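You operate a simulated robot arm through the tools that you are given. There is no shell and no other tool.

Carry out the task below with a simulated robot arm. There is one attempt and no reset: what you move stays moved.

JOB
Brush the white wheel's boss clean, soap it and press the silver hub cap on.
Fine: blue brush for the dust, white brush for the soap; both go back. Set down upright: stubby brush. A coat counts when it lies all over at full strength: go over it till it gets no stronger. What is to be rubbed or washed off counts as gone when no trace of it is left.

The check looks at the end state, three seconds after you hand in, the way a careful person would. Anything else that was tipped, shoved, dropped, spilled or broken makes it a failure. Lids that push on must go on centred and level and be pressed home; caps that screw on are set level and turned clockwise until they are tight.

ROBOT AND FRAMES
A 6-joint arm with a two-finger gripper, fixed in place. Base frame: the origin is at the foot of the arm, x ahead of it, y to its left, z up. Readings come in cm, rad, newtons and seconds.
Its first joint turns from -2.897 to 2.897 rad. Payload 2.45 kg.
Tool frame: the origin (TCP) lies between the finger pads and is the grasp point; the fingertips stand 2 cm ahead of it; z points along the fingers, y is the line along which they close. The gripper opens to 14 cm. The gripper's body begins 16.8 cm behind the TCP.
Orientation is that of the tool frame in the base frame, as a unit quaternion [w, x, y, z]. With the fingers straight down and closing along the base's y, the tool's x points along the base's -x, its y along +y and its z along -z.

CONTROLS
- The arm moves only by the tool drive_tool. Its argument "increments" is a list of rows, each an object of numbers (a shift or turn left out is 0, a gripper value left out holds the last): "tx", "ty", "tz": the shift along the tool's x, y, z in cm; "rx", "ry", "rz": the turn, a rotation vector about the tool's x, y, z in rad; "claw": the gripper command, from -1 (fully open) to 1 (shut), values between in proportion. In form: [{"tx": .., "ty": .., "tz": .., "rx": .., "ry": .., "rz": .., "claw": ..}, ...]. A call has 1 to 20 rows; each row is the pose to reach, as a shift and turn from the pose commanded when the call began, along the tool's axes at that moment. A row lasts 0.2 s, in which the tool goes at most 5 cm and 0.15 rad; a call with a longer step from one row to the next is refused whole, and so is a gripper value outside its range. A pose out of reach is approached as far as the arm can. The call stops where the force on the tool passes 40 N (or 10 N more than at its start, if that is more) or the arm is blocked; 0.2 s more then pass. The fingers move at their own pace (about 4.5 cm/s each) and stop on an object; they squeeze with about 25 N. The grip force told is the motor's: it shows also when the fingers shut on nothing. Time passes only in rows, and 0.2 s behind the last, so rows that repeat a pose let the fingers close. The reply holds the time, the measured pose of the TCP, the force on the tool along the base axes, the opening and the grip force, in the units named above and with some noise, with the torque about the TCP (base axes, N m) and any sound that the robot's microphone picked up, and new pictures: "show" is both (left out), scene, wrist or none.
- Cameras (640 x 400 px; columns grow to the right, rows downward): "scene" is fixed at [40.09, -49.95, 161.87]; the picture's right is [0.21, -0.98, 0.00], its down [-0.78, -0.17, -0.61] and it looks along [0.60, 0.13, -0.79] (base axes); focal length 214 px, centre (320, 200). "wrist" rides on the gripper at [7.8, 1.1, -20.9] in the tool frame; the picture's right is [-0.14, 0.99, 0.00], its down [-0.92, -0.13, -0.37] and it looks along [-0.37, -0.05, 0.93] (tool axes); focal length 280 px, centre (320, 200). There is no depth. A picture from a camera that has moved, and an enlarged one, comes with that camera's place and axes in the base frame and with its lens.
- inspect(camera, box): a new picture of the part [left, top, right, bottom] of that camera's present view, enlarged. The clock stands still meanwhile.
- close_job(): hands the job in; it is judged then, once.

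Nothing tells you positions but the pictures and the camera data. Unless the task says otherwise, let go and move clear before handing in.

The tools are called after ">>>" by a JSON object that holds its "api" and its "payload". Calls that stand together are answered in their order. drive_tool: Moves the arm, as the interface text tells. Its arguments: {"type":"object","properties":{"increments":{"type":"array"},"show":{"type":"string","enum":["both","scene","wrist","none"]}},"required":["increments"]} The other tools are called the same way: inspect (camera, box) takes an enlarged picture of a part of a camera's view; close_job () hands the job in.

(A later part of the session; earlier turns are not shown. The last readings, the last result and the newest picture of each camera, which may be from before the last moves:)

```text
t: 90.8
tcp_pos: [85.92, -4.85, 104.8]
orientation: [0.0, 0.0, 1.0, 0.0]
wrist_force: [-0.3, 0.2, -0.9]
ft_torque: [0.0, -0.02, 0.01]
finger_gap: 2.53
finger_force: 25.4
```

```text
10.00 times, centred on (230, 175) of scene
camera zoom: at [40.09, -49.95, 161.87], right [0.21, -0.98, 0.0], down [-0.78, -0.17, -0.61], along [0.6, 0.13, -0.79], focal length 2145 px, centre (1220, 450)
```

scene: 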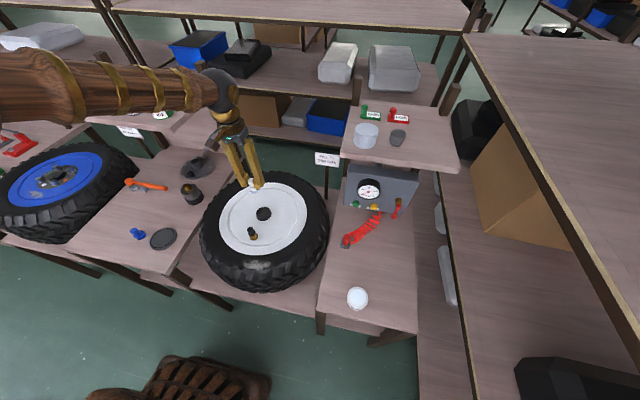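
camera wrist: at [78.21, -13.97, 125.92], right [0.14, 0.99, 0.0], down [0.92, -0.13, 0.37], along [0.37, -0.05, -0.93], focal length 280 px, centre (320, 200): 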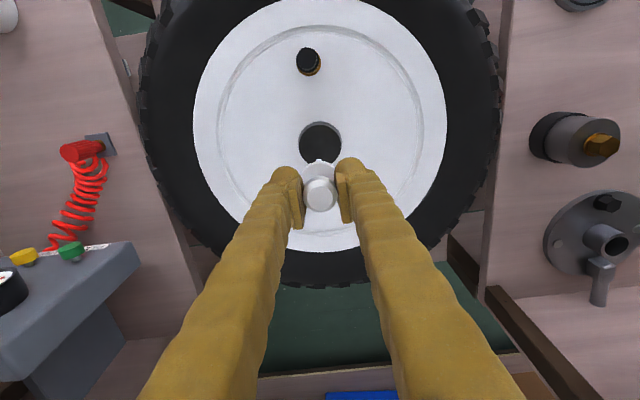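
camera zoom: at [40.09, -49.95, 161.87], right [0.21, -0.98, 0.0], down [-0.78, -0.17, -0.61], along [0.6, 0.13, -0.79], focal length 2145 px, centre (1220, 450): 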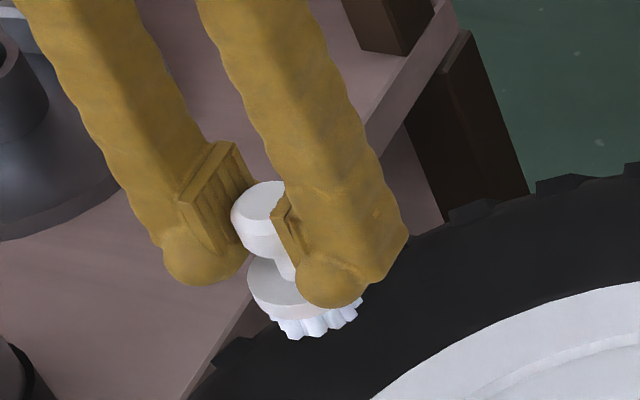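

The coat looks even, but to be certain it's at full strength I'll reload the brush with soap and go over it again.

>>> {"api": "drive_tool", "payload": {"increments": [{"tx": 2, "ty": -4.2}, {"tx": 4, "ty": -8.4}, {"tx": 6, "ty": -12.6}, {"tx": 8, "ty": -16.8}, {"tx": 10, "ty": -21}, {"tx": 12, "ty": -25.2}, {"tx": 14, "ty": -29.4}, {"tx": 16, "ty": -33.6}, {"tx": 18, "ty": -37.8}, {"tx": 20, "ty": -42}, {"tx": 22, "ty": -46.2}, {"tx": 24, "ty": -50.4}, {"tx": 25.2, "ty": -54.1}, {"tx": 25.2, "ty": -54.1, "tz": 5}, {"tx": 25.2, "ty": -54.1, "tz": 10}, {"tx": 25.2, "ty": -54.1, "tz": 13}, {"tx": 25.2, "ty": -54.1, "tz": 15}, {"tx": 25.2, "ty": -54.1, "tz": 15}], "show": "none"}}

>>> {"api": "inspect", "payload": {"camera": "wrist", "box": [250, 100, 390, 200]}}

```text
t: 94.6
tcp_pos: [60.84, -59.2, 89.85]
orientation: [0.0, 0.001, 1.0, 0.0]
wrist_force: [-0.3, -0.2, -1.0]
ft_torque: [0.0, -0.03, 0.01]
finger_gap: 2.54
finger_force: 24.8
```

```text
4.00 times, centred on (320, 150) of wrist
camera zoom: at [52.94, -58.08, 110.77], right [0.14, 0.99, 0.0], down [0.92, -0.13, 0.37], along [0.37, -0.05, -0.93], focal length 1122 px, centre (320, 400)
```

zoom: 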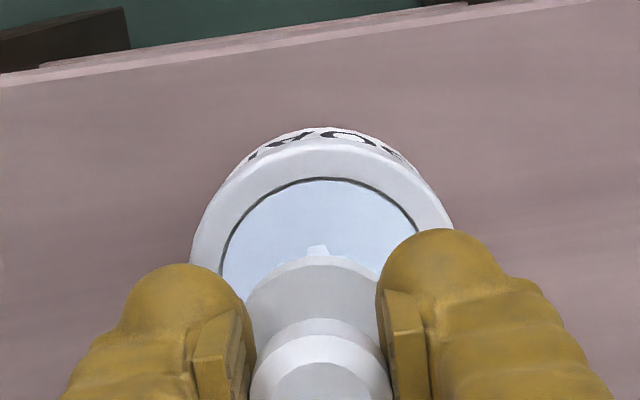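

>>> {"api": "drive_tool", "payload": {"increments": [{"ty": 0.1, "tz": 1}, {"ty": 0.1, "tz": 1.8}, {"ty": 0.1, "tz": 2.1}, {"ty": 0.1, "tz": 2.25}, {"ty": 0.1, "tz": 2.35}, {"ty": 0.1, "tz": 2.35}], "show": "none"}}

```text
t: 96.0
tcp_pos: [60.64, -59.06, 87.41]
orientation: [0.0, 0.0, 1.0, 0.0]
wrist_force: [-0.3, -0.3, -0.7]
ft_torque: [0.03, 0.0, 0.01]
finger_gap: 2.53
finger_force: 24.9
```

>>> {"api": "drive_tool", "payload": {"increments": [{"tz": 0.08}, {"tz": 0.16}, {"tz": 0.2}], "show": "none"}}

>>> {"api": "inspect", "payload": {"camera": "wrist", "box": [280, 120, 360, 180]}}

```text
t: 96.8
tcp_pos: [60.71, -58.97, 87.18]
orientation: [0.0, 0.0, 1.0, 0.0]
wrist_force: [-0.4, -0.6, 0.2]
ft_torque: [-0.01, -0.04, -0.03]
finger_gap: 2.52
finger_force: 24.5
```

```text
6.67 times, centred on (320, 150) of wrist
camera zoom: at [52.8, -57.91, 108.18], right [0.14, 0.99, 0.0], down [0.92, -0.13, 0.37], along [0.37, -0.05, -0.93], focal length 1869 px, centre (320, 533)
```

zoom: 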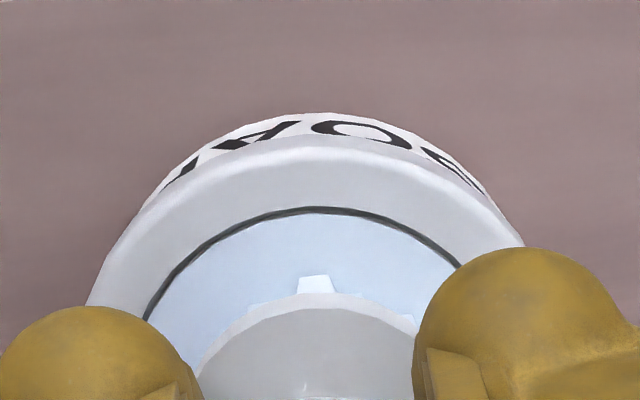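

>>> {"api": "drive_tool", "payload": {"increments": [{"tz": 0.06}, {"tz": 0.12}, {"tz": 0.12}], "show": "none"}}

>>> {"api": "inspect", "payload": {"camera": "wrist", "box": [280, 120, 360, 180]}}

```text
t: 97.6
tcp_pos: [60.72, -59.0, 87.17]
orientation: [0.001, 0.0, 1.0, 0.0]
wrist_force: [-0.6, 3.1, 14.7]
ft_torque: [0.04, -0.11, 0.0]
finger_gap: 2.52
finger_force: 24.4
```

```text
6.67 times, centred on (320, 150) of wrist
camera zoom: at [52.77, -57.93, 108.08], right [0.14, 0.99, 0.0], down [0.92, -0.13, 0.37], along [0.37, -0.05, -0.93], focal length 1869 px, centre (320, 533)
```

zoom: 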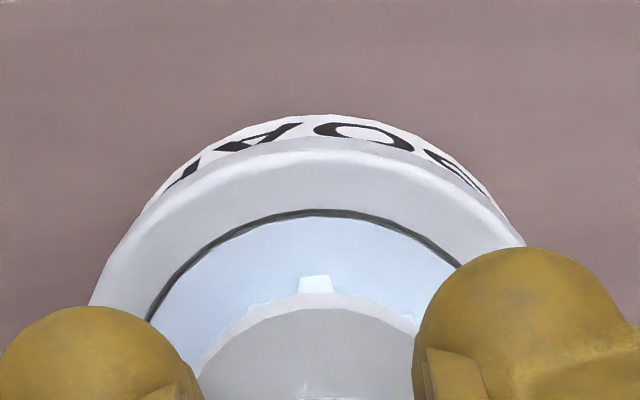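

Reloaded. Back to the boss.

>>> {"api": "drive_tool", "payload": {"increments": [{"tz": -0.08}, {"tz": -1}, {"tz": -5}, {"tz": -9}, {"tz": -13}, {"tz": -17.2}, {"tx": -2.3, "ty": 4, "tz": -17.2}, {"tx": -4.6, "ty": 8, "tz": -17.2}, {"tx": -6.9, "ty": 12, "tz": -17.2}, {"tx": -9.2, "ty": 16, "tz": -17.2}, {"tx": -11.5, "ty": 20, "tz": -17.2}, {"tx": -13.8, "ty": 24, "tz": -17.2}, {"tx": -16.1, "ty": 28, "tz": -17.2}, {"tx": -18.4, "ty": 32, "tz": -17.2}, {"tx": -20.7, "ty": 36, "tz": -17.2}, {"tx": -23, "ty": 40, "tz": -17.2}, {"tx": -25.2, "ty": 43.9, "tz": -17.2}, {"tx": -25.2, "ty": 43.9, "tz": -13}, {"tx": -25.2, "ty": 43.9, "tz": -9}, {"tx": -25.2, "ty": 43.9, "tz": -5}], "show": "none"}}

>>> {"api": "inspect", "payload": {"camera": "scene", "box": [235, 180, 295, 225]}}

>>> {"api": "inspect", "payload": {"camera": "wrist", "box": [270, 120, 370, 190]}}

```text
t: 101.8
tcp_pos: [86.02, -15.36, 91.92]
orientation: [0.001, 0.0, 1.0, -0.001]
wrist_force: [0.2, -0.1, 0.3]
ft_torque: [0.0, 0.03, 0.03]
finger_gap: 2.52
finger_force: 25.7
```

```text
8.89 times, centred on (265, 202) of scene
camera zoom: at [40.09, -49.95, 161.87], right [0.21, -0.98, 0.0], down [-0.78, -0.17, -0.61], along [0.6, 0.13, -0.79], focal length 1906 px, centre (809, 178)
```

zoom: 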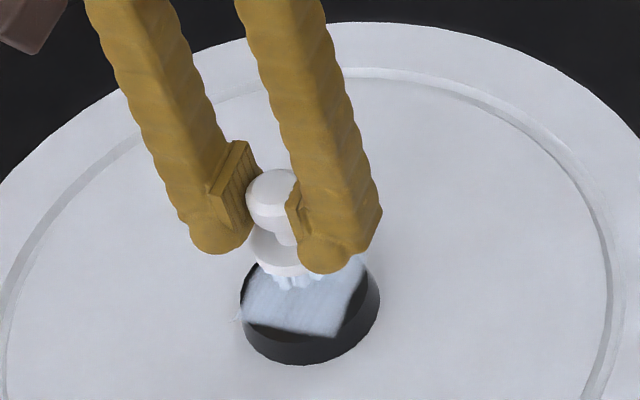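

```text
5.71 times, centred on (320, 155) of wrist
camera zoom: at [78.1, -14.23, 112.85], right [0.14, 0.99, 0.0], down [0.92, -0.13, 0.37], along [0.37, -0.05, -0.93], focal length 1602 px, centre (320, 457)
```

zoom: 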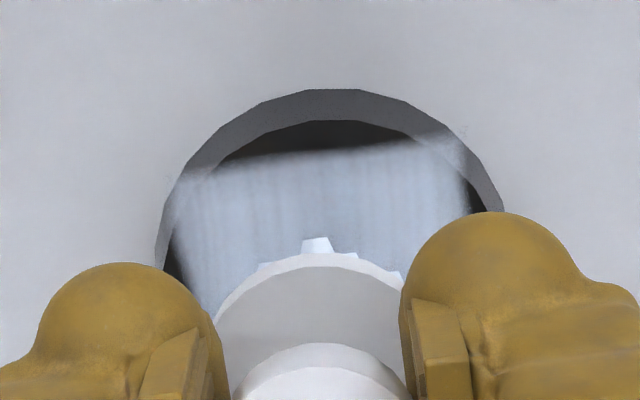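

>>> {"api": "drive_tool", "payload": {"increments": [{"ty": 0.15, "tz": 1.2}, {"ty": 0.15, "tz": 1.8}, {"ty": 0.15, "tz": 2.0}, {"ty": 0.15, "tz": 2.1}, {"ty": 0.15, "tz": 2.1}], "show": "none"}}

```text
t: 103.0
tcp_pos: [85.91, -15.07, 89.85]
orientation: [-0.001, 0.0, 1.0, 0.0]
wrist_force: [0.0, -0.6, -0.1]
ft_torque: [0.04, 0.02, 0.0]
finger_gap: 2.52
finger_force: 24.2
```

>>> {"api": "drive_tool", "payload": {"increments": [{"tz": 0.06}, {"tz": 0.12}, {"tz": 0.12}], "show": "none"}}

```text
t: 103.8
tcp_pos: [85.93, -14.99, 89.86]
orientation: [0.0, 0.0, 1.0, 0.0]
wrist_force: [0.1, 0.6, -0.2]
ft_torque: [0.0, -0.01, 0.01]
finger_gap: 2.54
finger_force: 25.0
```

>>> {"api": "drive_tool", "payload": {"increments": [{"tz": 0.06}, {"tz": 0.12}, {"tz": 0.12}], "show": "none"}}

```text
t: 104.6
tcp_pos: [85.96, -14.92, 89.69]
orientation: [0.0, 0.0, 1.0, -0.001]
wrist_force: [0.0, 0.1, -1.3]
ft_torque: [-0.01, 0.03, -0.01]
finger_gap: 2.52
finger_force: 25.2
```

>>> {"api": "drive_tool", "payload": {"increments": [{"tz": 0.06}, {"tz": 0.12}, {"tz": 0.12}], "show": "none"}}

```text
t: 105.4
tcp_pos: [85.98, -14.96, 89.67]
orientation: [0.001, 0.0, 1.0, -0.001]
wrist_force: [2.1, -1.3, 8.5]
ft_torque: [-0.03, -0.23, -0.04]
finger_gap: 2.49
finger_force: 24.9
```

Contact at 8.5 N. I'll do a full raster along x, then one along y.

>>> {"api": "drive_tool", "payload": {"increments": [{"tx": -1, "ty": -1}, {"tx": -2, "ty": -2}, {"tx": -0.7, "ty": -2}, {"tx": 0.7, "ty": -2}, {"tx": 2, "ty": -2}, {"tx": 2, "ty": -1}, {"tx": 0.7, "ty": -1}, {"tx": -0.7, "ty": -1}, {"tx": -2, "ty": -1}, {"tx": -2, "ty": 0}, {"tx": -0.7, "ty": 0}, {"tx": 0.7, "ty": 0}], "show": "none"}}

>>> {"api": "drive_tool", "payload": {"increments": [{"tx": 1.3, "ty": 0, "tz": 0.03}, {"tx": 1.3, "ty": 1, "tz": 0.03}, {"tx": 0, "ty": 1, "tz": 0.03}, {"tx": -1.3, "ty": 1, "tz": 0.03}, {"tx": -2.6, "ty": 1, "tz": 0.03}, {"tx": -2.6, "ty": 2, "tz": 0.03}, {"tx": -1.3, "ty": 2, "tz": 0.03}, {"tx": 0, "ty": 2, "tz": 0.03}, {"tx": 1.3, "ty": 2, "tz": 0.03}, {"tx": 0.3, "ty": 1, "tz": 0.03}, {"tx": -0.7, "ty": 0, "tz": 0.03}], "show": "none"}}

>>> {"api": "drive_tool", "payload": {"increments": [{"tx": -0.9, "ty": -1, "tz": 0.03}, {"tx": -1.8, "ty": -2, "tz": 0.03}, {"tx": -1.8, "ty": -0.7, "tz": 0.03}, {"tx": -1.8, "ty": 0.7, "tz": 0.03}, {"tx": -1.8, "ty": 2, "tz": 0.03}, {"tx": -0.9, "ty": 2, "tz": 0.03}, {"tx": -0.9, "ty": 0.7, "tz": 0.03}, {"tx": -0.9, "ty": -0.7, "tz": 0.03}, {"tx": -0.9, "ty": -2, "tz": 0.03}, {"tx": 0, "ty": -2, "tz": 0.03}, {"tx": 0, "ty": -0.7, "tz": 0.03}, {"tx": 0, "ty": 0.7, "tz": 0.03}, {"tx": 0, "ty": 2, "tz": 0.03}, {"tx": 0.9, "ty": 2, "tz": 0.03}, {"tx": 0.9, "ty": 0.7, "tz": 0.03}, {"tx": 0.9, "ty": -0.7, "tz": 0.03}, {"tx": 0.9, "ty": -2, "tz": 0.03}, {"tx": 1.8, "ty": -2, "tz": 0.03}, {"tx": 1.8, "ty": -0.7, "tz": 0.03}, {"tx": 1.8, "ty": 0.7, "tz": 0.03}], "show": "none"}}

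>>> {"api": "drive_tool", "payload": {"increments": [{"ty": 1.3}, {"tx": -1.8, "ty": 1.3}, {"tx": -1.8, "ty": 0}, {"tx": -1.8, "ty": -0.7}], "show": "none"}}

>>> {"api": "drive_tool", "payload": {"increments": [{"tz": -3}, {"tz": -7}, {"tz": -11}, {"ty": 3, "tz": -14.5}, {"ty": 7, "tz": -15}, {"ty": 10, "tz": -15}, {"ty": 10, "tz": -15}], "show": "none"}}

>>> {"api": "inspect", "payload": {"camera": "wrist", "box": [215, 120, 295, 180]}}

>>> {"api": "inspect", "payload": {"camera": "scene", "box": [245, 195, 285, 223]}}

```text
t: 108.0
tcp_pos: [85.29, -14.99, 89.6]
orientation: [0.0, -0.001, 1.0, 0.0]
wrist_force: [1.6, 0.6, 5.7]
ft_torque: [0.05, -0.22, 0.03]
finger_gap: 2.53
finger_force: 25.1
```

```text
t: 110.4
tcp_pos: [85.78, -15.15, 89.52]
orientation: [0.0, 0.0, 1.0, 0.0]
wrist_force: [-5.0, 5.4, 16.6]
ft_torque: [0.07, 0.04, 0.02]
finger_gap: 2.52
finger_force: 25.0
```

```text
t: 114.6
tcp_pos: [84.16, -14.32, 89.7]
orientation: [0.0, -0.001, 1.0, 0.0]
wrist_force: [0.4, -0.3, -0.9]
ft_torque: [0.02, 0.0, -0.02]
finger_gap: 2.53
finger_force: 24.9
```

```text
t: 115.6
tcp_pos: [85.91, -14.99, 89.59]
orientation: [-0.001, -0.001, 1.0, 0.0]
wrist_force: [0.6, -1.2, -1.9]
ft_torque: [-0.01, -0.02, 0.01]
finger_gap: 2.54
finger_force: 25.0
```

```text
t: 117.2
tcp_pos: [86.01, -4.88, 104.56]
orientation: [0.0, 0.001, 1.0, 0.0]
wrist_force: [0.6, 0.4, -1.0]
ft_torque: [-0.03, -0.01, 0.0]
finger_gap: 2.52
finger_force: 25.0
```

```text
6.67 times, centred on (255, 150) of wrist
camera zoom: at [78.12, -3.81, 125.47], right [0.14, 0.99, 0.0], down [0.92, -0.13, 0.37], along [0.37, -0.05, -0.93], focal length 1869 px, centre (753, 533)
```

zoom: 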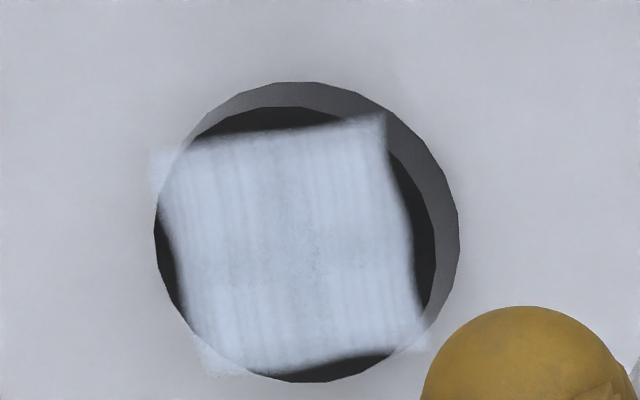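

```text
14.29 times, centred on (265, 209) of scene
camera zoom: at [40.09, -49.95, 161.87], right [0.21, -0.98, 0.0], down [-0.78, -0.17, -0.61], along [0.6, 0.13, -0.79], focal length 3064 px, centre (1106, 71)
```

zoom: 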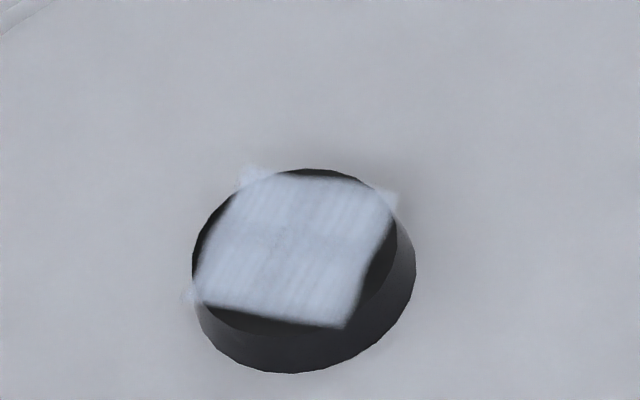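

The coat no longer gets stronger, so it's saturated and even. I'll return the white brush to its place.

>>> {"api": "drive_tool", "payload": {"increments": [{"tx": 1.8, "ty": -4.1}, {"tx": 3.6, "ty": -8.2}, {"tx": 5.4, "ty": -12.3}, {"tx": 7.2, "ty": -16.4}, {"tx": 9, "ty": -20.5}, {"tx": 10.8, "ty": -24.6}, {"tx": 12.6, "ty": -28.7}, {"tx": 14.4, "ty": -32.8}, {"tx": 16.2, "ty": -36.9}, {"tx": 18, "ty": -41}, {"tx": 19.6, "ty": -44.96}, {"tx": 19.6, "ty": -44.96, "tz": 5}, {"tx": 19.6, "ty": -44.96, "tz": 10}, {"tx": 19.6, "ty": -44.96, "tz": 15}, {"tx": 19.6, "ty": -44.96, "tz": 18}, {"tx": 19.6, "ty": -44.96, "tz": 20}, {"tx": 19.6, "ty": -44.96, "tz": 20}]}}

>>> {"api": "inspect", "payload": {"camera": "wrist", "box": [250, 110, 390, 210]}}

```text
t: 120.8
tcp_pos: [66.41, -49.79, 84.49]
orientation: [-0.001, 0.0, 1.0, 0.0]
wrist_force: [-0.3, 1.1, -0.9]
ft_torque: [-0.03, 0.0, 0.02]
finger_gap: 2.52
finger_force: 25.1
camera wrist: at [58.47, -48.72, 105.36], right [0.14, 0.99, 0.0], down [0.92, -0.13, 0.37], along [0.37, -0.05, -0.93], focal length 280 px, centre (320, 200)
```

scene: 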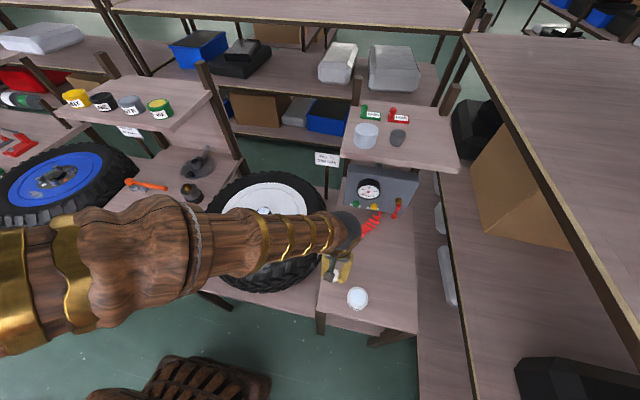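
wrist: 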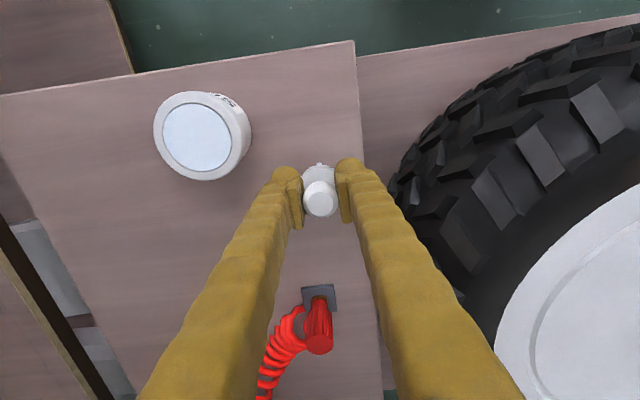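

```text
4.00 times, centred on (320, 160) of wrist
camera zoom: at [58.47, -48.72, 105.36], right [0.14, 0.99, 0.0], down [0.92, -0.13, 0.37], along [0.37, -0.05, -0.93], focal length 1122 px, centre (320, 360)
```

zoom: 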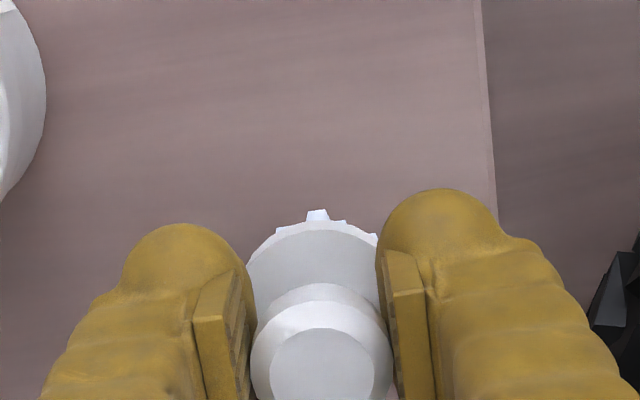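

>>> {"api": "drive_tool", "payload": {"increments": [{"tz": 0.8}, {"tz": 1.3}, {"tz": 1.5}, {"tz": 1.6}, {"tz": 1.6}], "show": "none"}}

>>> {"api": "drive_tool", "payload": {"increments": [{"tz": 0.05}, {"tz": 0.1}, {"tz": 0.1}], "show": "none"}}

```text
t: 122.0
tcp_pos: [66.16, -50.02, 82.97]
orientation: [0.0, -0.001, 1.0, 0.0]
wrist_force: [-1.4, 0.1, -1.1]
ft_torque: [0.0, -0.01, -0.03]
finger_gap: 2.53
finger_force: 24.9
```

```text
t: 122.8
tcp_pos: [66.23, -49.97, 82.89]
orientation: [0.0, 0.0, 1.0, 0.001]
wrist_force: [0.4, -0.7, -0.4]
ft_torque: [0.0, -0.04, 0.02]
finger_gap: 2.57
finger_force: 25.2
```

>>> {"api": "drive_tool", "payload": {"increments": [{"tz": 0.06}, {"tz": 0.12}, {"tz": 0.12}], "show": "none"}}

>>> {"api": "drive_tool", "payload": {"increments": [{"tz": 0.05}, {"tz": 0.1}, {"tz": 0.1}], "show": "none"}}

```text
t: 123.6
tcp_pos: [66.3, -49.88, 82.86]
orientation: [0.001, 0.0, 1.0, -0.001]
wrist_force: [-0.1, -0.3, -0.3]
ft_torque: [-0.01, -0.02, 0.04]
finger_gap: 2.53
finger_force: 24.7
```

```text
t: 124.4
tcp_pos: [66.26, -49.94, 82.71]
orientation: [0.0, 0.0, 1.0, 0.0]
wrist_force: [-0.8, 0.4, -0.3]
ft_torque: [-0.01, -0.01, 0.01]
finger_gap: 2.52
finger_force: 24.9
```

>>> {"api": "drive_tool", "payload": {"increments": [{"tz": 0.05}, {"tz": 0.1}, {"tz": 0.1}], "show": "none"}}

>>> {"api": "inspect", "payload": {"camera": "wrist", "box": [250, 110, 390, 210]}}

```text
t: 125.2
tcp_pos: [66.29, -49.92, 82.64]
orientation: [0.0, 0.0, 1.0, 0.0]
wrist_force: [-0.2, -0.1, -0.2]
ft_torque: [-0.02, 0.0, 0.01]
finger_gap: 2.53
finger_force: 24.7
```

```text
4.00 times, centred on (320, 160) of wrist
camera zoom: at [58.39, -48.84, 103.49], right [0.14, 0.99, 0.0], down [0.92, -0.13, 0.37], along [0.37, -0.05, -0.93], focal length 1122 px, centre (320, 360)
```

zoom: 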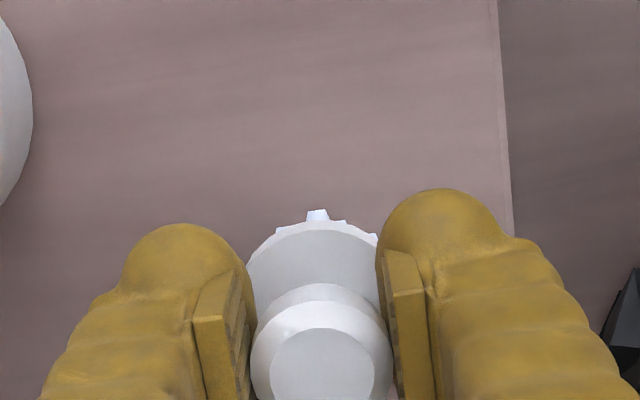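

>>> {"api": "drive_tool", "payload": {"increments": [{"tz": 0.05}, {"tz": 0.1}, {"tz": 0.1}], "show": "none"}}

>>> {"api": "drive_tool", "payload": {"increments": [{"tz": 0.04}, {"tz": 0.08}, {"tz": 0.08}], "show": "none"}}

```text
t: 126.0
tcp_pos: [66.31, -49.94, 82.5]
orientation: [0.0, 0.0, 1.0, -0.001]
wrist_force: [-0.1, 4.2, 13.1]
ft_torque: [0.13, -0.11, 0.05]
finger_gap: 2.53
finger_force: 24.5
```

```text
t: 126.8
tcp_pos: [66.27, -50.03, 82.41]
orientation: [0.0, 0.0, 1.0, 0.0]
wrist_force: [-2.1, -0.4, 17.6]
ft_torque: [-0.01, -0.06, -0.03]
finger_gap: 2.56
finger_force: 24.8
```

>>> {"api": "drive_tool", "payload": {"increments": [{"tz": -0.08}, {"tz": -0.08, "claw": 0.5}, {"tz": -0.08, "claw": 0.2}, {"tz": -0.08, "claw": 0.2}, {"tz": -2, "claw": 0.2}, {"tz": -6}, {"tz": -11}, {"tz": -16}, {"tz": -20}, {"tz": -20}]}}

>>> {"api": "inspect", "payload": {"camera": "scene", "box": [320, 265, 380, 315]}}

>>> {"api": "inspect", "payload": {"camera": "wrist", "box": [210, 90, 390, 210]}}

```text
t: 129.0
tcp_pos: [66.17, -49.98, 102.47]
orientation: [0.0, 0.0, 1.0, 0.0]
wrist_force: [0.3, 1.0, 0.0]
ft_torque: [-0.03, 0.02, -0.03]
finger_gap: 5.59
finger_force: 0.1
camera wrist: at [58.35, -48.86, 123.35], right [0.14, 0.99, 0.0], down [0.92, -0.13, 0.37], along [0.37, -0.05, -0.93], focal length 280 px, centre (320, 200)
```

scene: 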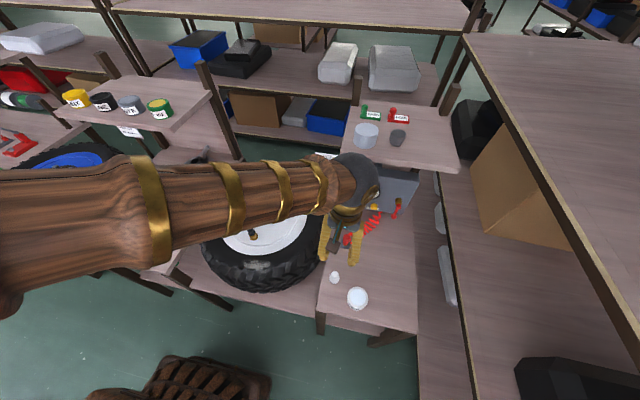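
wrist: 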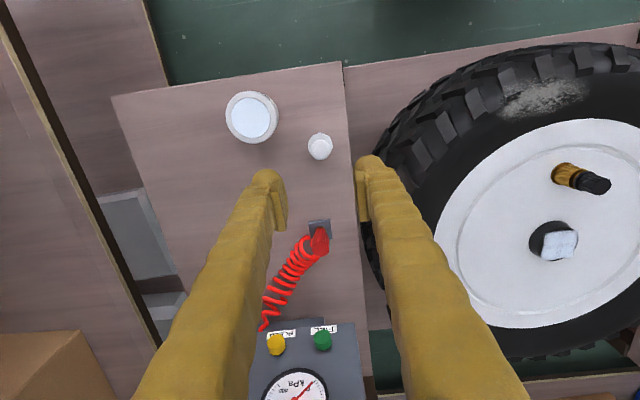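

```text
8.00 times, centred on (350, 290) of scene
camera zoom: at [40.09, -49.95, 161.87], right [0.21, -0.98, 0.0], down [-0.78, -0.17, -0.61], along [0.6, 0.13, -0.79], focal length 1716 px, centre (80, -520)
```

zoom: 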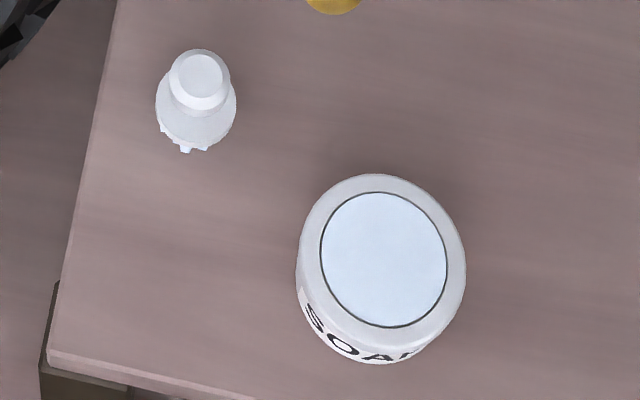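

```text
3.33 times, centred on (300, 150) of wrist
camera zoom: at [58.35, -48.86, 123.35], right [0.14, 0.99, 0.0], down [0.92, -0.13, 0.37], along [0.37, -0.05, -0.93], focal length 935 px, centre (387, 367)
```

zoom: 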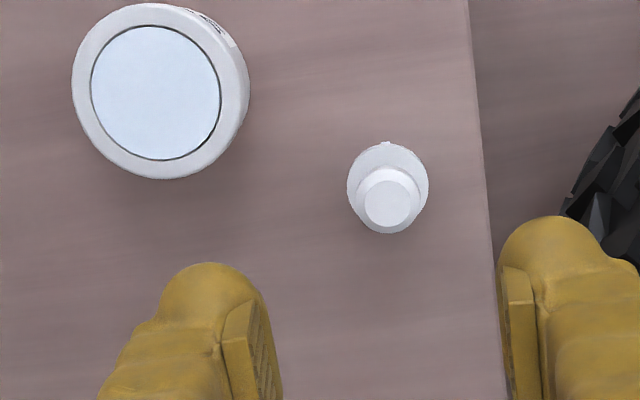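

The white brush is back and upright. Now the silver cap on the upper right shelf: I'll rise and look at it from the wrist camera.

>>> {"api": "drive_tool", "payload": {"increments": [{"tz": -5}, {"tz": -10}, {"tz": -15}, {"tz": -20}, {"tz": -25}, {"tz": -30}, {"tz": -35}, {"tz": -38}, {"tx": -3, "tz": -41}, {"tx": -6, "tz": -43}, {"tx": -9, "tz": -44}, {"tx": -9, "tz": -44}]}}

>>> {"api": "inspect", "payload": {"camera": "wrist", "box": [240, 200, 400, 320]}}

```text
t: 131.6
tcp_pos: [75.42, -49.95, 146.33]
orientation: [0.0, 0.0, 1.0, 0.0]
wrist_force: [0.9, 0.2, 0.1]
ft_torque: [-0.02, -0.03, 0.03]
finger_gap: 5.58
finger_force: 0.0
camera wrist: at [67.51, -48.78, 167.17], right [0.14, 0.99, 0.0], down [0.92, -0.13, 0.37], along [0.37, -0.05, -0.93], focal length 280 px, centre (320, 200)
```

scene: 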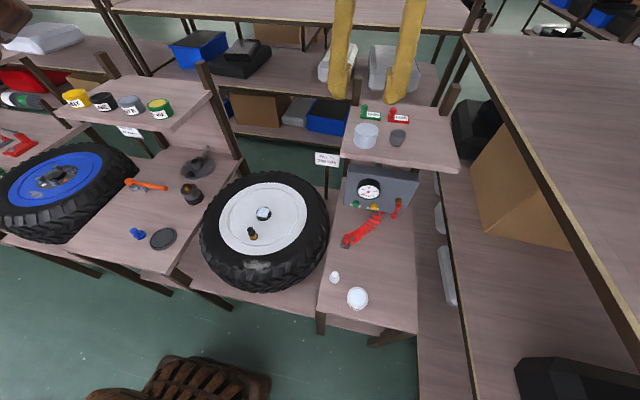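
wrist: 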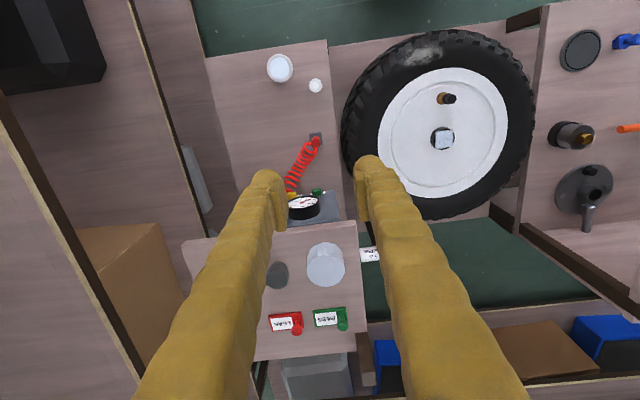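

```text
3.33 times, centred on (320, 260) of wrist
camera zoom: at [67.51, -48.78, 167.17], right [0.14, 0.99, 0.0], down [0.92, -0.13, 0.37], along [0.37, -0.05, -0.93], focal length 935 px, centre (320, 0)
```

zoom: 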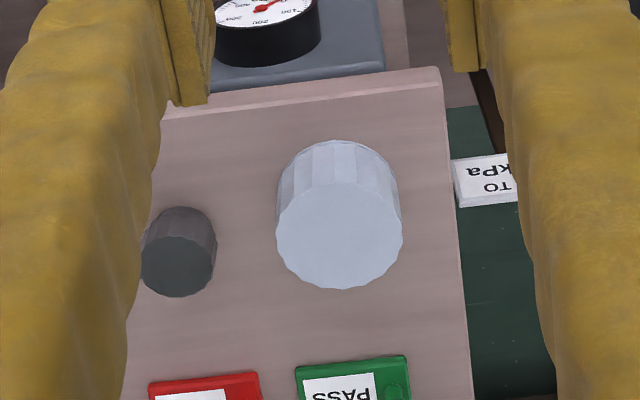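

The silver cap stands at about (99.6, -52.1), with its top at z≈122.3 and the shelf at ≈118. That is far out, so I'll turn the hand to face it and then tilt the tool outward.

>>> {"api": "drive_tool", "payload": {"increments": [{"rz": 0.12, "claw": -0.4}, {"rz": 0.24}, {"rz": 0.36}, {"rz": 0.482}, {"rz": 0.482}], "show": "none"}}

>>> {"api": "drive_tool", "payload": {"increments": [{"ry": -0.131}, {"ry": -0.262}, {"ry": -0.393}, {"ry": -0.524}, {"ry": -0.654}, {"ry": -0.785}, {"ry": -0.785}]}}

```text
t: 132.8
tcp_pos: [75.25, -49.97, 146.35]
orientation: [0.0, 0.239, 0.971, -0.001]
wrist_force: [-0.6, -0.4, 0.1]
ft_torque: [0.0, 0.03, 0.0]
finger_gap: 9.79
finger_force: 0.1
```

```text
t: 134.4
tcp_pos: [75.14, -49.87, 146.46]
orientation: [0.372, 0.222, 0.897, -0.092]
wrist_force: [0.2, 0.6, -0.3]
ft_torque: [0.01, -0.01, -0.01]
finger_gap: 9.78
finger_force: 0.1
camera wrist: at [57.74, -39.58, 155.6], right [0.55, 0.83, 0.1], down [0.29, -0.29, 0.91], along [0.79, -0.47, -0.4], focal length 280 px, centre (320, 200)
```

scene: 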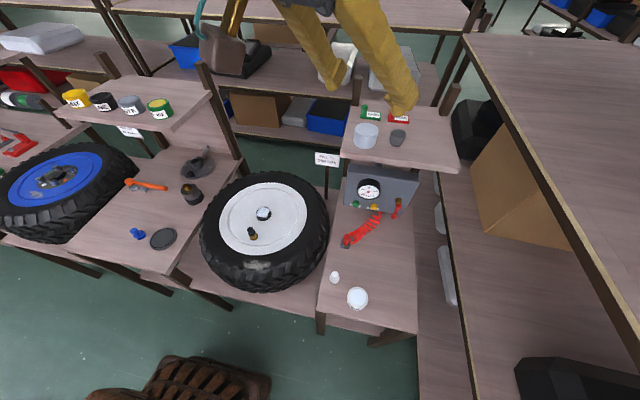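
wrist: 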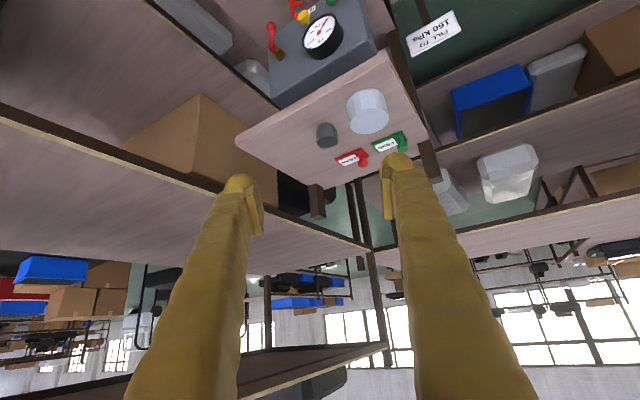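

>>> {"api": "inspect", "payload": {"camera": "wrist", "box": [300, 70, 420, 180]}}

>>> {"api": "inspect", "payload": {"camera": "scene", "box": [340, 95, 430, 165]}}

```text
3.64 times, centred on (360, 125) of wrist
camera zoom: at [57.74, -39.58, 155.6], right [0.55, 0.83, 0.1], down [0.29, -0.29, 0.91], along [0.79, -0.47, -0.4], focal length 1020 px, centre (174, 473)
```

zoom: 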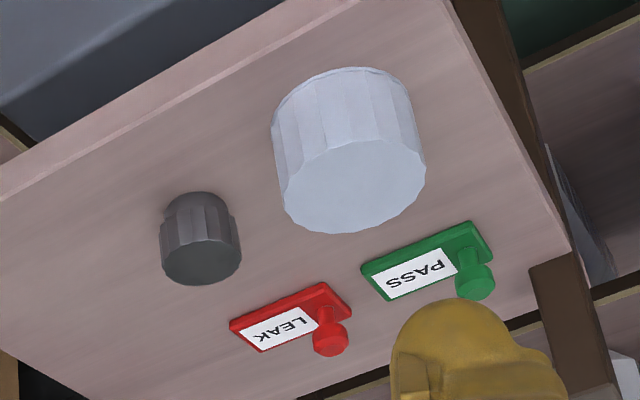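

```text
5.71 times, centred on (385, 130) of scene
camera zoom: at [40.09, -49.95, 161.87], right [0.21, -0.98, 0.0], down [-0.78, -0.17, -0.61], along [0.6, 0.13, -0.79], focal length 1226 px, centre (-51, 600)
```

zoom: 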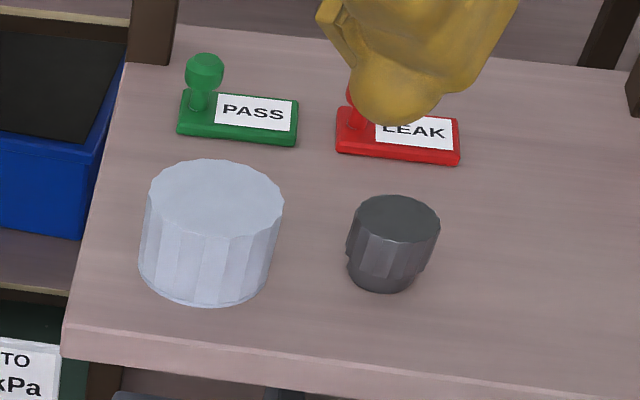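

The tilt is right and the cap is at about (99, -52, top 122.8). I'll move to a pre-grasp point along the tool axis.

>>> {"api": "drive_tool", "payload": {"increments": [{"tx": 0.4, "ty": 1.6, "tz": 3.6}, {"tx": 0.7, "ty": 3.1, "tz": 7.2}, {"tx": 1.1, "ty": 4.7, "tz": 10.8}, {"tx": 1.5, "ty": 6.2, "tz": 14.4}, {"tx": 1.8, "ty": 7.8, "tz": 18}, {"tx": 2.15, "ty": 9.25, "tz": 21.5}, {"tx": 2.15, "ty": 9.25, "tz": 21.5}]}}

>>> {"api": "inspect", "payload": {"camera": "wrist", "box": [220, 60, 420, 200]}}

>>> {"api": "inspect", "payload": {"camera": "scene", "box": [340, 85, 440, 165]}}

```text
t: 136.0
tcp_pos: [91.57, -48.16, 129.38]
orientation: [0.371, 0.221, 0.897, -0.092]
wrist_force: [-0.4, -0.1, -1.2]
ft_torque: [-0.01, 0.03, -0.01]
finger_gap: 9.8
finger_force: 0.0
camera wrist: at [74.08, -37.79, 138.71], right [0.55, 0.83, 0.1], down [0.29, -0.29, 0.91], along [0.79, -0.47, -0.4], focal length 280 px, centre (320, 200)
```

scene: 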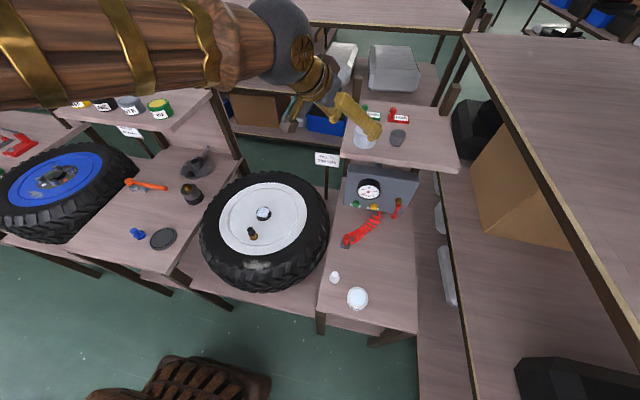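
wrist: 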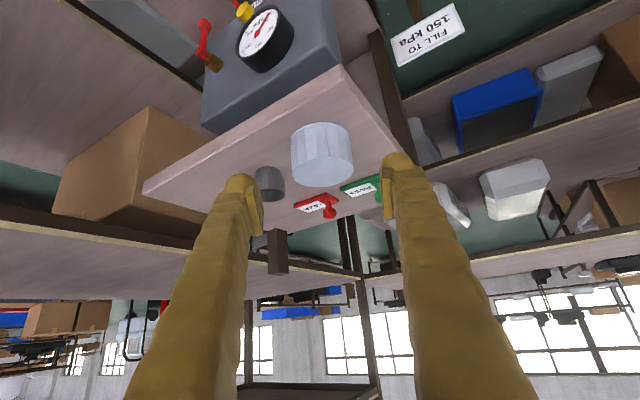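

```text
2.86 times, centred on (320, 130) of wrist
camera zoom: at [74.08, -37.79, 138.71], right [0.55, 0.83, 0.1], down [0.29, -0.29, 0.91], along [0.79, -0.47, -0.4], focal length 801 px, centre (320, 400)
```

zoom: 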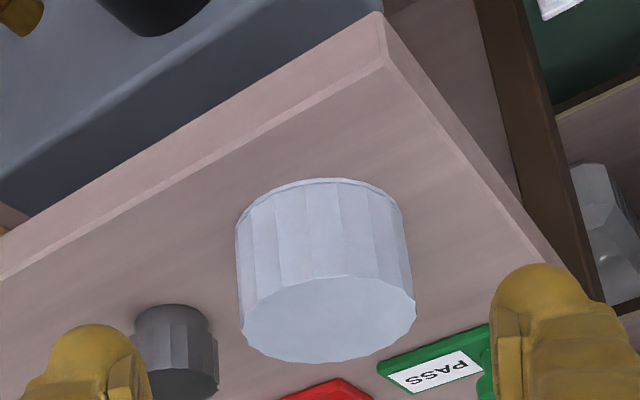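

```text
5.00 times, centred on (390, 125) of scene
camera zoom: at [40.09, -49.95, 161.87], right [0.21, -0.98, 0.0], down [-0.78, -0.17, -0.61], along [0.6, 0.13, -0.79], focal length 1072 px, centre (-30, 575)
```

zoom: 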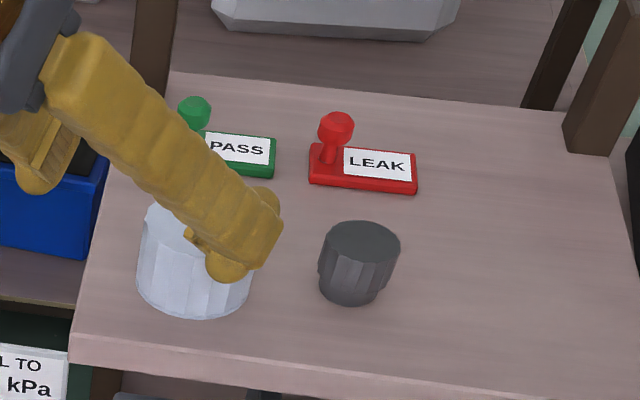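

Everything is within reach. I'll slide in along the tool axis to the cap.

>>> {"api": "drive_tool", "payload": {"increments": [{"tx": -0.3, "ty": 0.1, "tz": 3}, {"tx": -0.6, "ty": 0.13, "tz": 6}, {"tx": -0.67, "ty": 0.13, "tz": 8.5}, {"tx": -0.67, "ty": 0.13, "tz": 10}, {"tx": -0.67, "ty": 0.13, "tz": 10.8}, {"tx": -0.67, "ty": 0.13, "tz": 10.8}]}}

>>> {"api": "inspect", "payload": {"camera": "wrist", "box": [220, 100, 420, 240]}}

>>> {"api": "inspect", "payload": {"camera": "scene", "box": [330, 85, 430, 165]}}

```text
t: 137.4
tcp_pos: [98.88, -51.58, 122.51]
orientation: [0.372, 0.221, 0.897, -0.091]
wrist_force: [0.3, 0.1, -0.3]
ft_torque: [-0.01, 0.01, 0.01]
finger_gap: 9.78
finger_force: 0.1
camera wrist: at [81.37, -41.28, 131.77], right [0.55, 0.83, 0.1], down [0.29, -0.29, 0.91], along [0.79, -0.47, -0.4], focal length 280 px, centre (320, 200)
```

scene: 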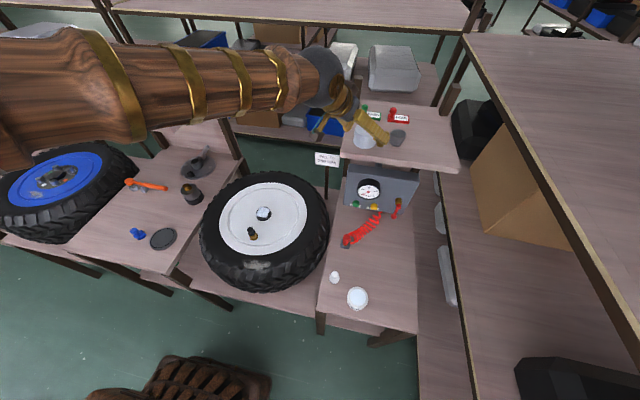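
wrist: 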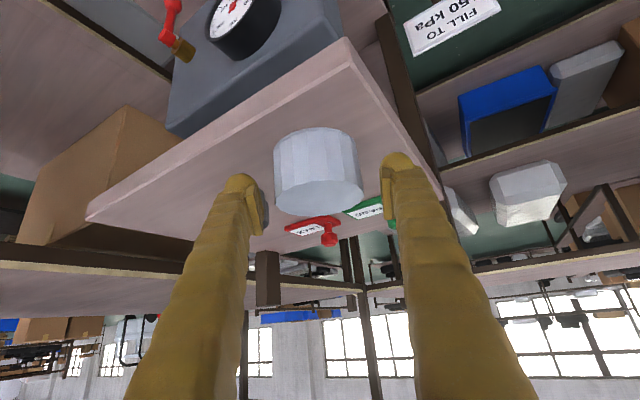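

```text
2.86 times, centred on (320, 170) of wrist
camera zoom: at [81.37, -41.28, 131.77], right [0.55, 0.83, 0.1], down [0.29, -0.29, 0.91], along [0.79, -0.47, -0.4], focal length 801 px, centre (320, 286)
```

zoom: 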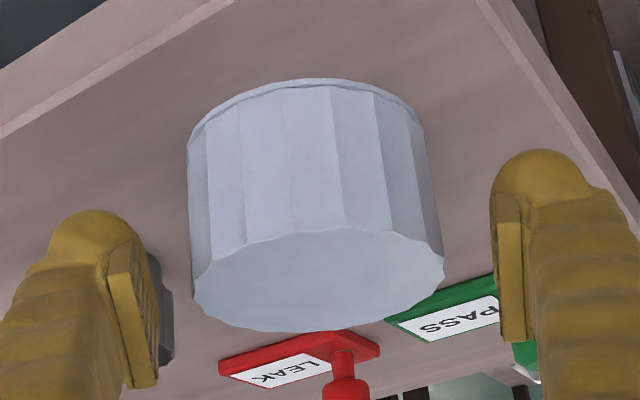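

```text
5.00 times, centred on (380, 125) of scene
camera zoom: at [40.09, -49.95, 161.87], right [0.21, -0.98, 0.0], down [-0.78, -0.17, -0.61], along [0.6, 0.13, -0.79], focal length 1072 px, centre (20, 575)
```

zoom: 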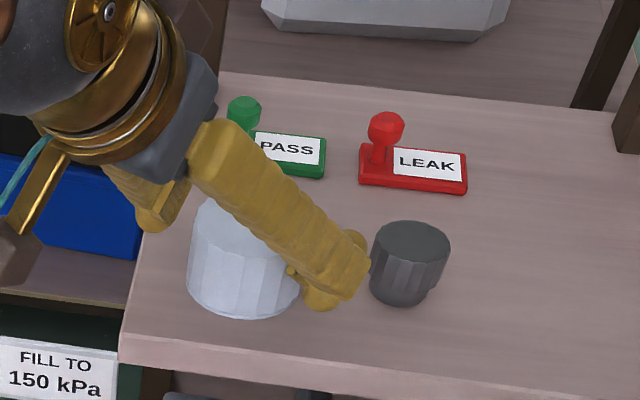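

>>> {"api": "drive_tool", "payload": {"increments": [{"ty": -0.19, "claw": -0.25}, {"tx": 0.1, "ty": -0.19, "tz": 0.4}, {"tx": 0.13, "ty": -0.19, "tz": 0.85}, {"tx": 0.13, "ty": -0.19, "tz": 0.85}], "show": "none"}}

>>> {"api": "inspect", "payload": {"camera": "wrist", "box": [220, 100, 420, 240]}}

>>> {"api": "inspect", "payload": {"camera": "scene", "box": [340, 105, 420, 165]}}

```text
t: 138.4
tcp_pos: [99.25, -52.18, 121.88]
orientation: [0.371, 0.221, 0.897, -0.092]
wrist_force: [-0.8, -0.4, 0.3]
ft_torque: [-0.01, 0.02, -0.01]
finger_gap: 8.72
finger_force: 0.1
```

```text
2.86 times, centred on (320, 170) of wrist
camera zoom: at [81.77, -41.78, 131.07], right [0.55, 0.83, 0.1], down [0.29, -0.29, 0.91], along [0.79, -0.47, -0.4], focal length 801 px, centre (320, 286)
```

zoom: 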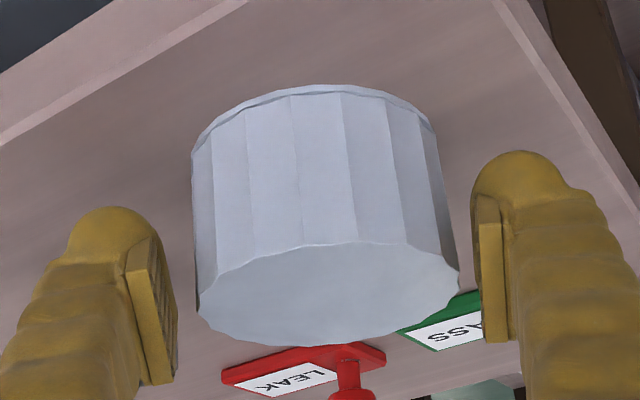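

```text
6.67 times, centred on (380, 135) of scene
camera zoom: at [40.09, -49.95, 161.87], right [0.21, -0.98, 0.0], down [-0.78, -0.17, -0.61], along [0.6, 0.13, -0.79], focal length 1430 px, centre (-80, 633)
```

zoom: 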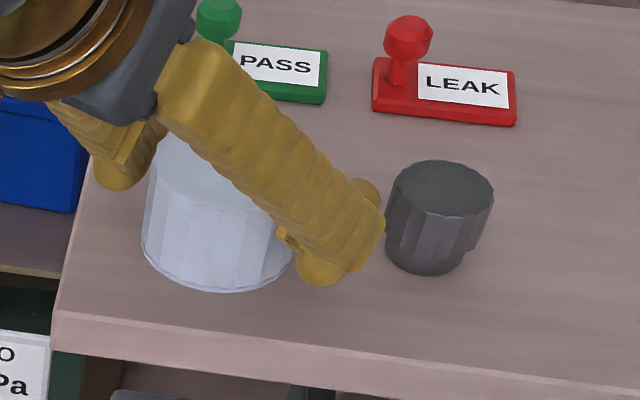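

The fingers straddle the cap. I'll close.

>>> {"api": "drive_tool", "payload": {"increments": [{"claw": 0.0}, {"claw": 0.3}, {"claw": 0.6}, {"claw": 1}, {"claw": 1}, {"claw": 1}], "show": "none"}}

>>> {"api": "inspect", "payload": {"camera": "wrist", "box": [220, 100, 420, 240]}}

>>> {"api": "inspect", "payload": {"camera": "scene", "box": [340, 105, 420, 165]}}

```text
t: 139.8
tcp_pos: [99.16, -52.01, 122.04]
orientation: [0.372, 0.22, 0.897, -0.092]
wrist_force: [1.6, 0.7, 16.1]
ft_torque: [-0.55, 0.25, 0.08]
finger_gap: 7.24
finger_force: 24.7
```

```text
2.86 times, centred on (320, 170) of wrist
camera zoom: at [81.75, -41.76, 131.15], right [0.55, 0.83, 0.1], down [0.29, -0.29, 0.91], along [0.79, -0.47, -0.4], focal length 801 px, centre (320, 286)
```

zoom: 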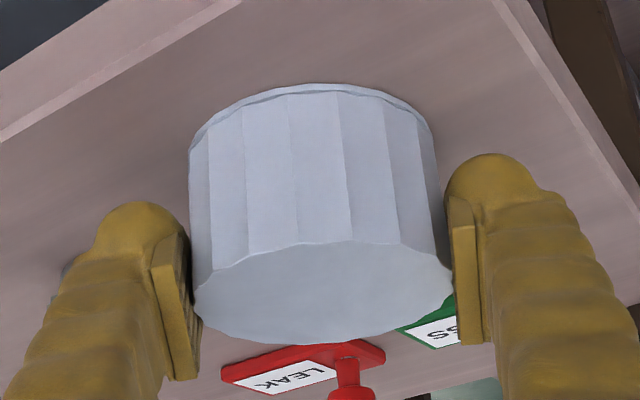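

```text
6.67 times, centred on (380, 135) of scene
camera zoom: at [40.09, -49.95, 161.87], right [0.21, -0.98, 0.0], down [-0.78, -0.17, -0.61], along [0.6, 0.13, -0.79], focal length 1430 px, centre (-80, 633)
```

zoom: 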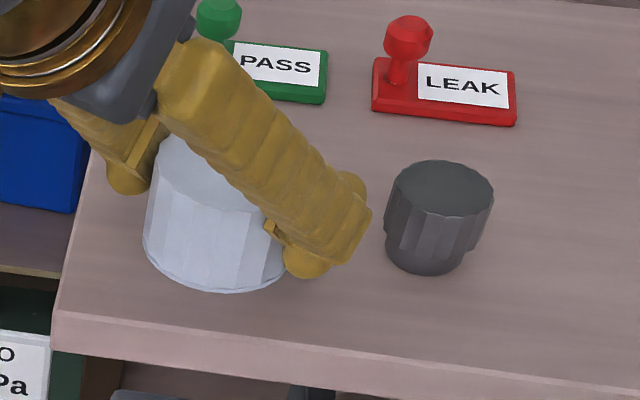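

Gripped at 7.24 cm. I'll lift a little and check that the cap comes up level.

>>> {"api": "drive_tool", "payload": {"increments": [{"tx": -0.35, "tz": -0.35}, {"tx": -0.8, "tz": -0.8}, {"tx": -1.42, "tz": -1.42}, {"tx": -1.42, "tz": -1.42}], "show": "none"}}

>>> {"api": "inspect", "payload": {"camera": "wrist", "box": [220, 100, 420, 240]}}

>>> {"api": "inspect", "payload": {"camera": "scene", "box": [340, 105, 420, 165]}}

```text
t: 140.8
tcp_pos: [99.29, -52.22, 123.79]
orientation: [0.372, 0.221, 0.897, -0.091]
wrist_force: [-0.8, -0.4, -0.1]
ft_torque: [0.02, 0.01, -0.01]
finger_gap: 7.21
finger_force: 25.0
```

```text
2.86 times, centred on (320, 170) of wrist
camera zoom: at [81.78, -41.73, 133.07], right [0.55, 0.83, 0.1], down [0.29, -0.29, 0.91], along [0.79, -0.47, -0.4], focal length 801 px, centre (320, 286)
```

zoom: 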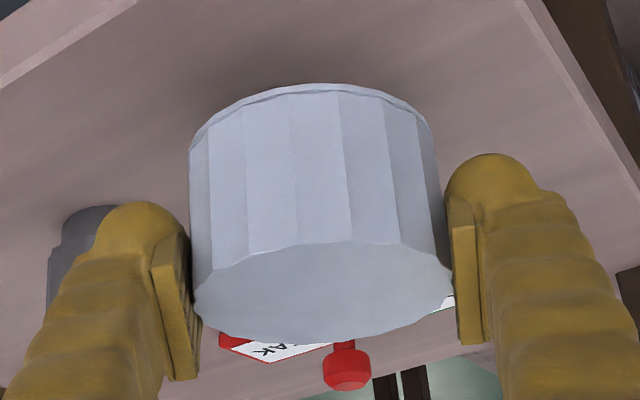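

```text
6.67 times, centred on (380, 135) of scene
camera zoom: at [40.09, -49.95, 161.87], right [0.21, -0.98, 0.0], down [-0.78, -0.17, -0.61], along [0.6, 0.13, -0.79], focal length 1430 px, centre (-80, 633)
```

zoom: 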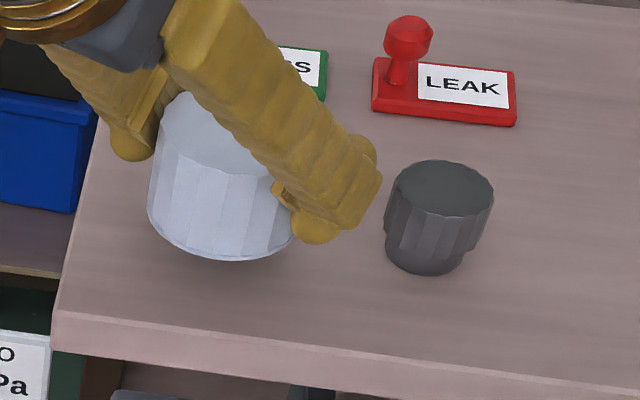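

The cap came up cleanly. I'll take it back off the shelf and set it on a free spot of the right bench near (72, -60), so I can regrip it from straight above.

>>> {"api": "drive_tool", "payload": {"increments": [{"tx": -2.12, "ty": 0, "tz": -2.12}, {"tx": 0.52, "ty": -1.51, "tz": -4.76}, {"tx": 3.15, "ty": -3.03, "tz": -7.4}, {"tx": 5.79, "ty": -4.54, "tz": -10.04}, {"tx": 8.42, "ty": -6.06, "tz": -12.68}, {"tx": 11.06, "ty": -7.57, "tz": -15.32}, {"tx": 13.68, "ty": -10.58, "tz": -13.34}, {"tx": 16.3, "ty": -13.59, "tz": -11.36}, {"tx": 18.92, "ty": -16.59, "tz": -9.38}, {"tx": 21.54, "ty": -19.6, "tz": -7.4}, {"tx": 21.54, "ty": -19.6, "tz": -7.4}]}}

>>> {"api": "inspect", "payload": {"camera": "scene", "box": [300, 180, 440, 320]}}

```text
t: 143.2
tcp_pos: [72.43, -60.05, 114.05]
orientation: [0.372, 0.221, 0.897, -0.092]
wrist_force: [0.3, 0.1, -0.1]
ft_torque: [0.02, -0.03, -0.01]
finger_gap: 7.23
finger_force: 24.8
camera wrist: at [54.79, -49.77, 123.33], right [0.55, 0.83, 0.1], down [0.29, -0.29, 0.91], along [0.79, -0.47, -0.4], focal length 280 px, centre (320, 200)
```

scene: 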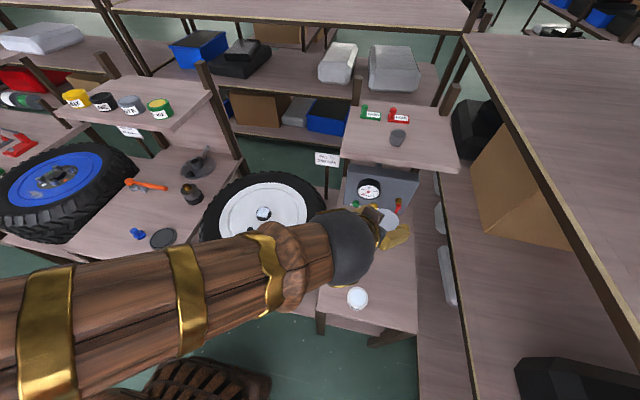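
wrist: 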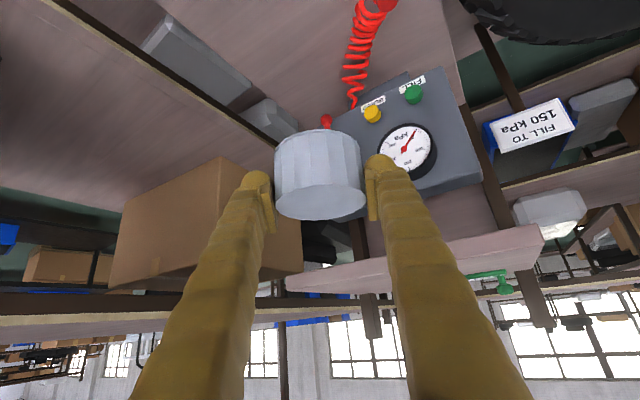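

```text
2.86 times, centred on (370, 250) of scene
camera zoom: at [40.09, -49.95, 161.87], right [0.21, -0.98, 0.0], down [-0.78, -0.17, -0.61], along [0.6, 0.13, -0.79], focal length 613 px, centre (177, 57)
```

zoom: 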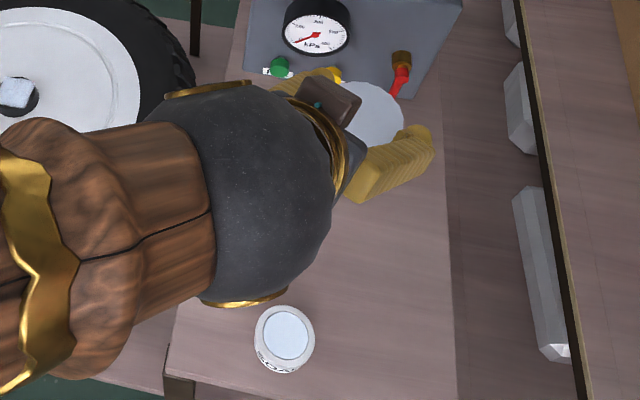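

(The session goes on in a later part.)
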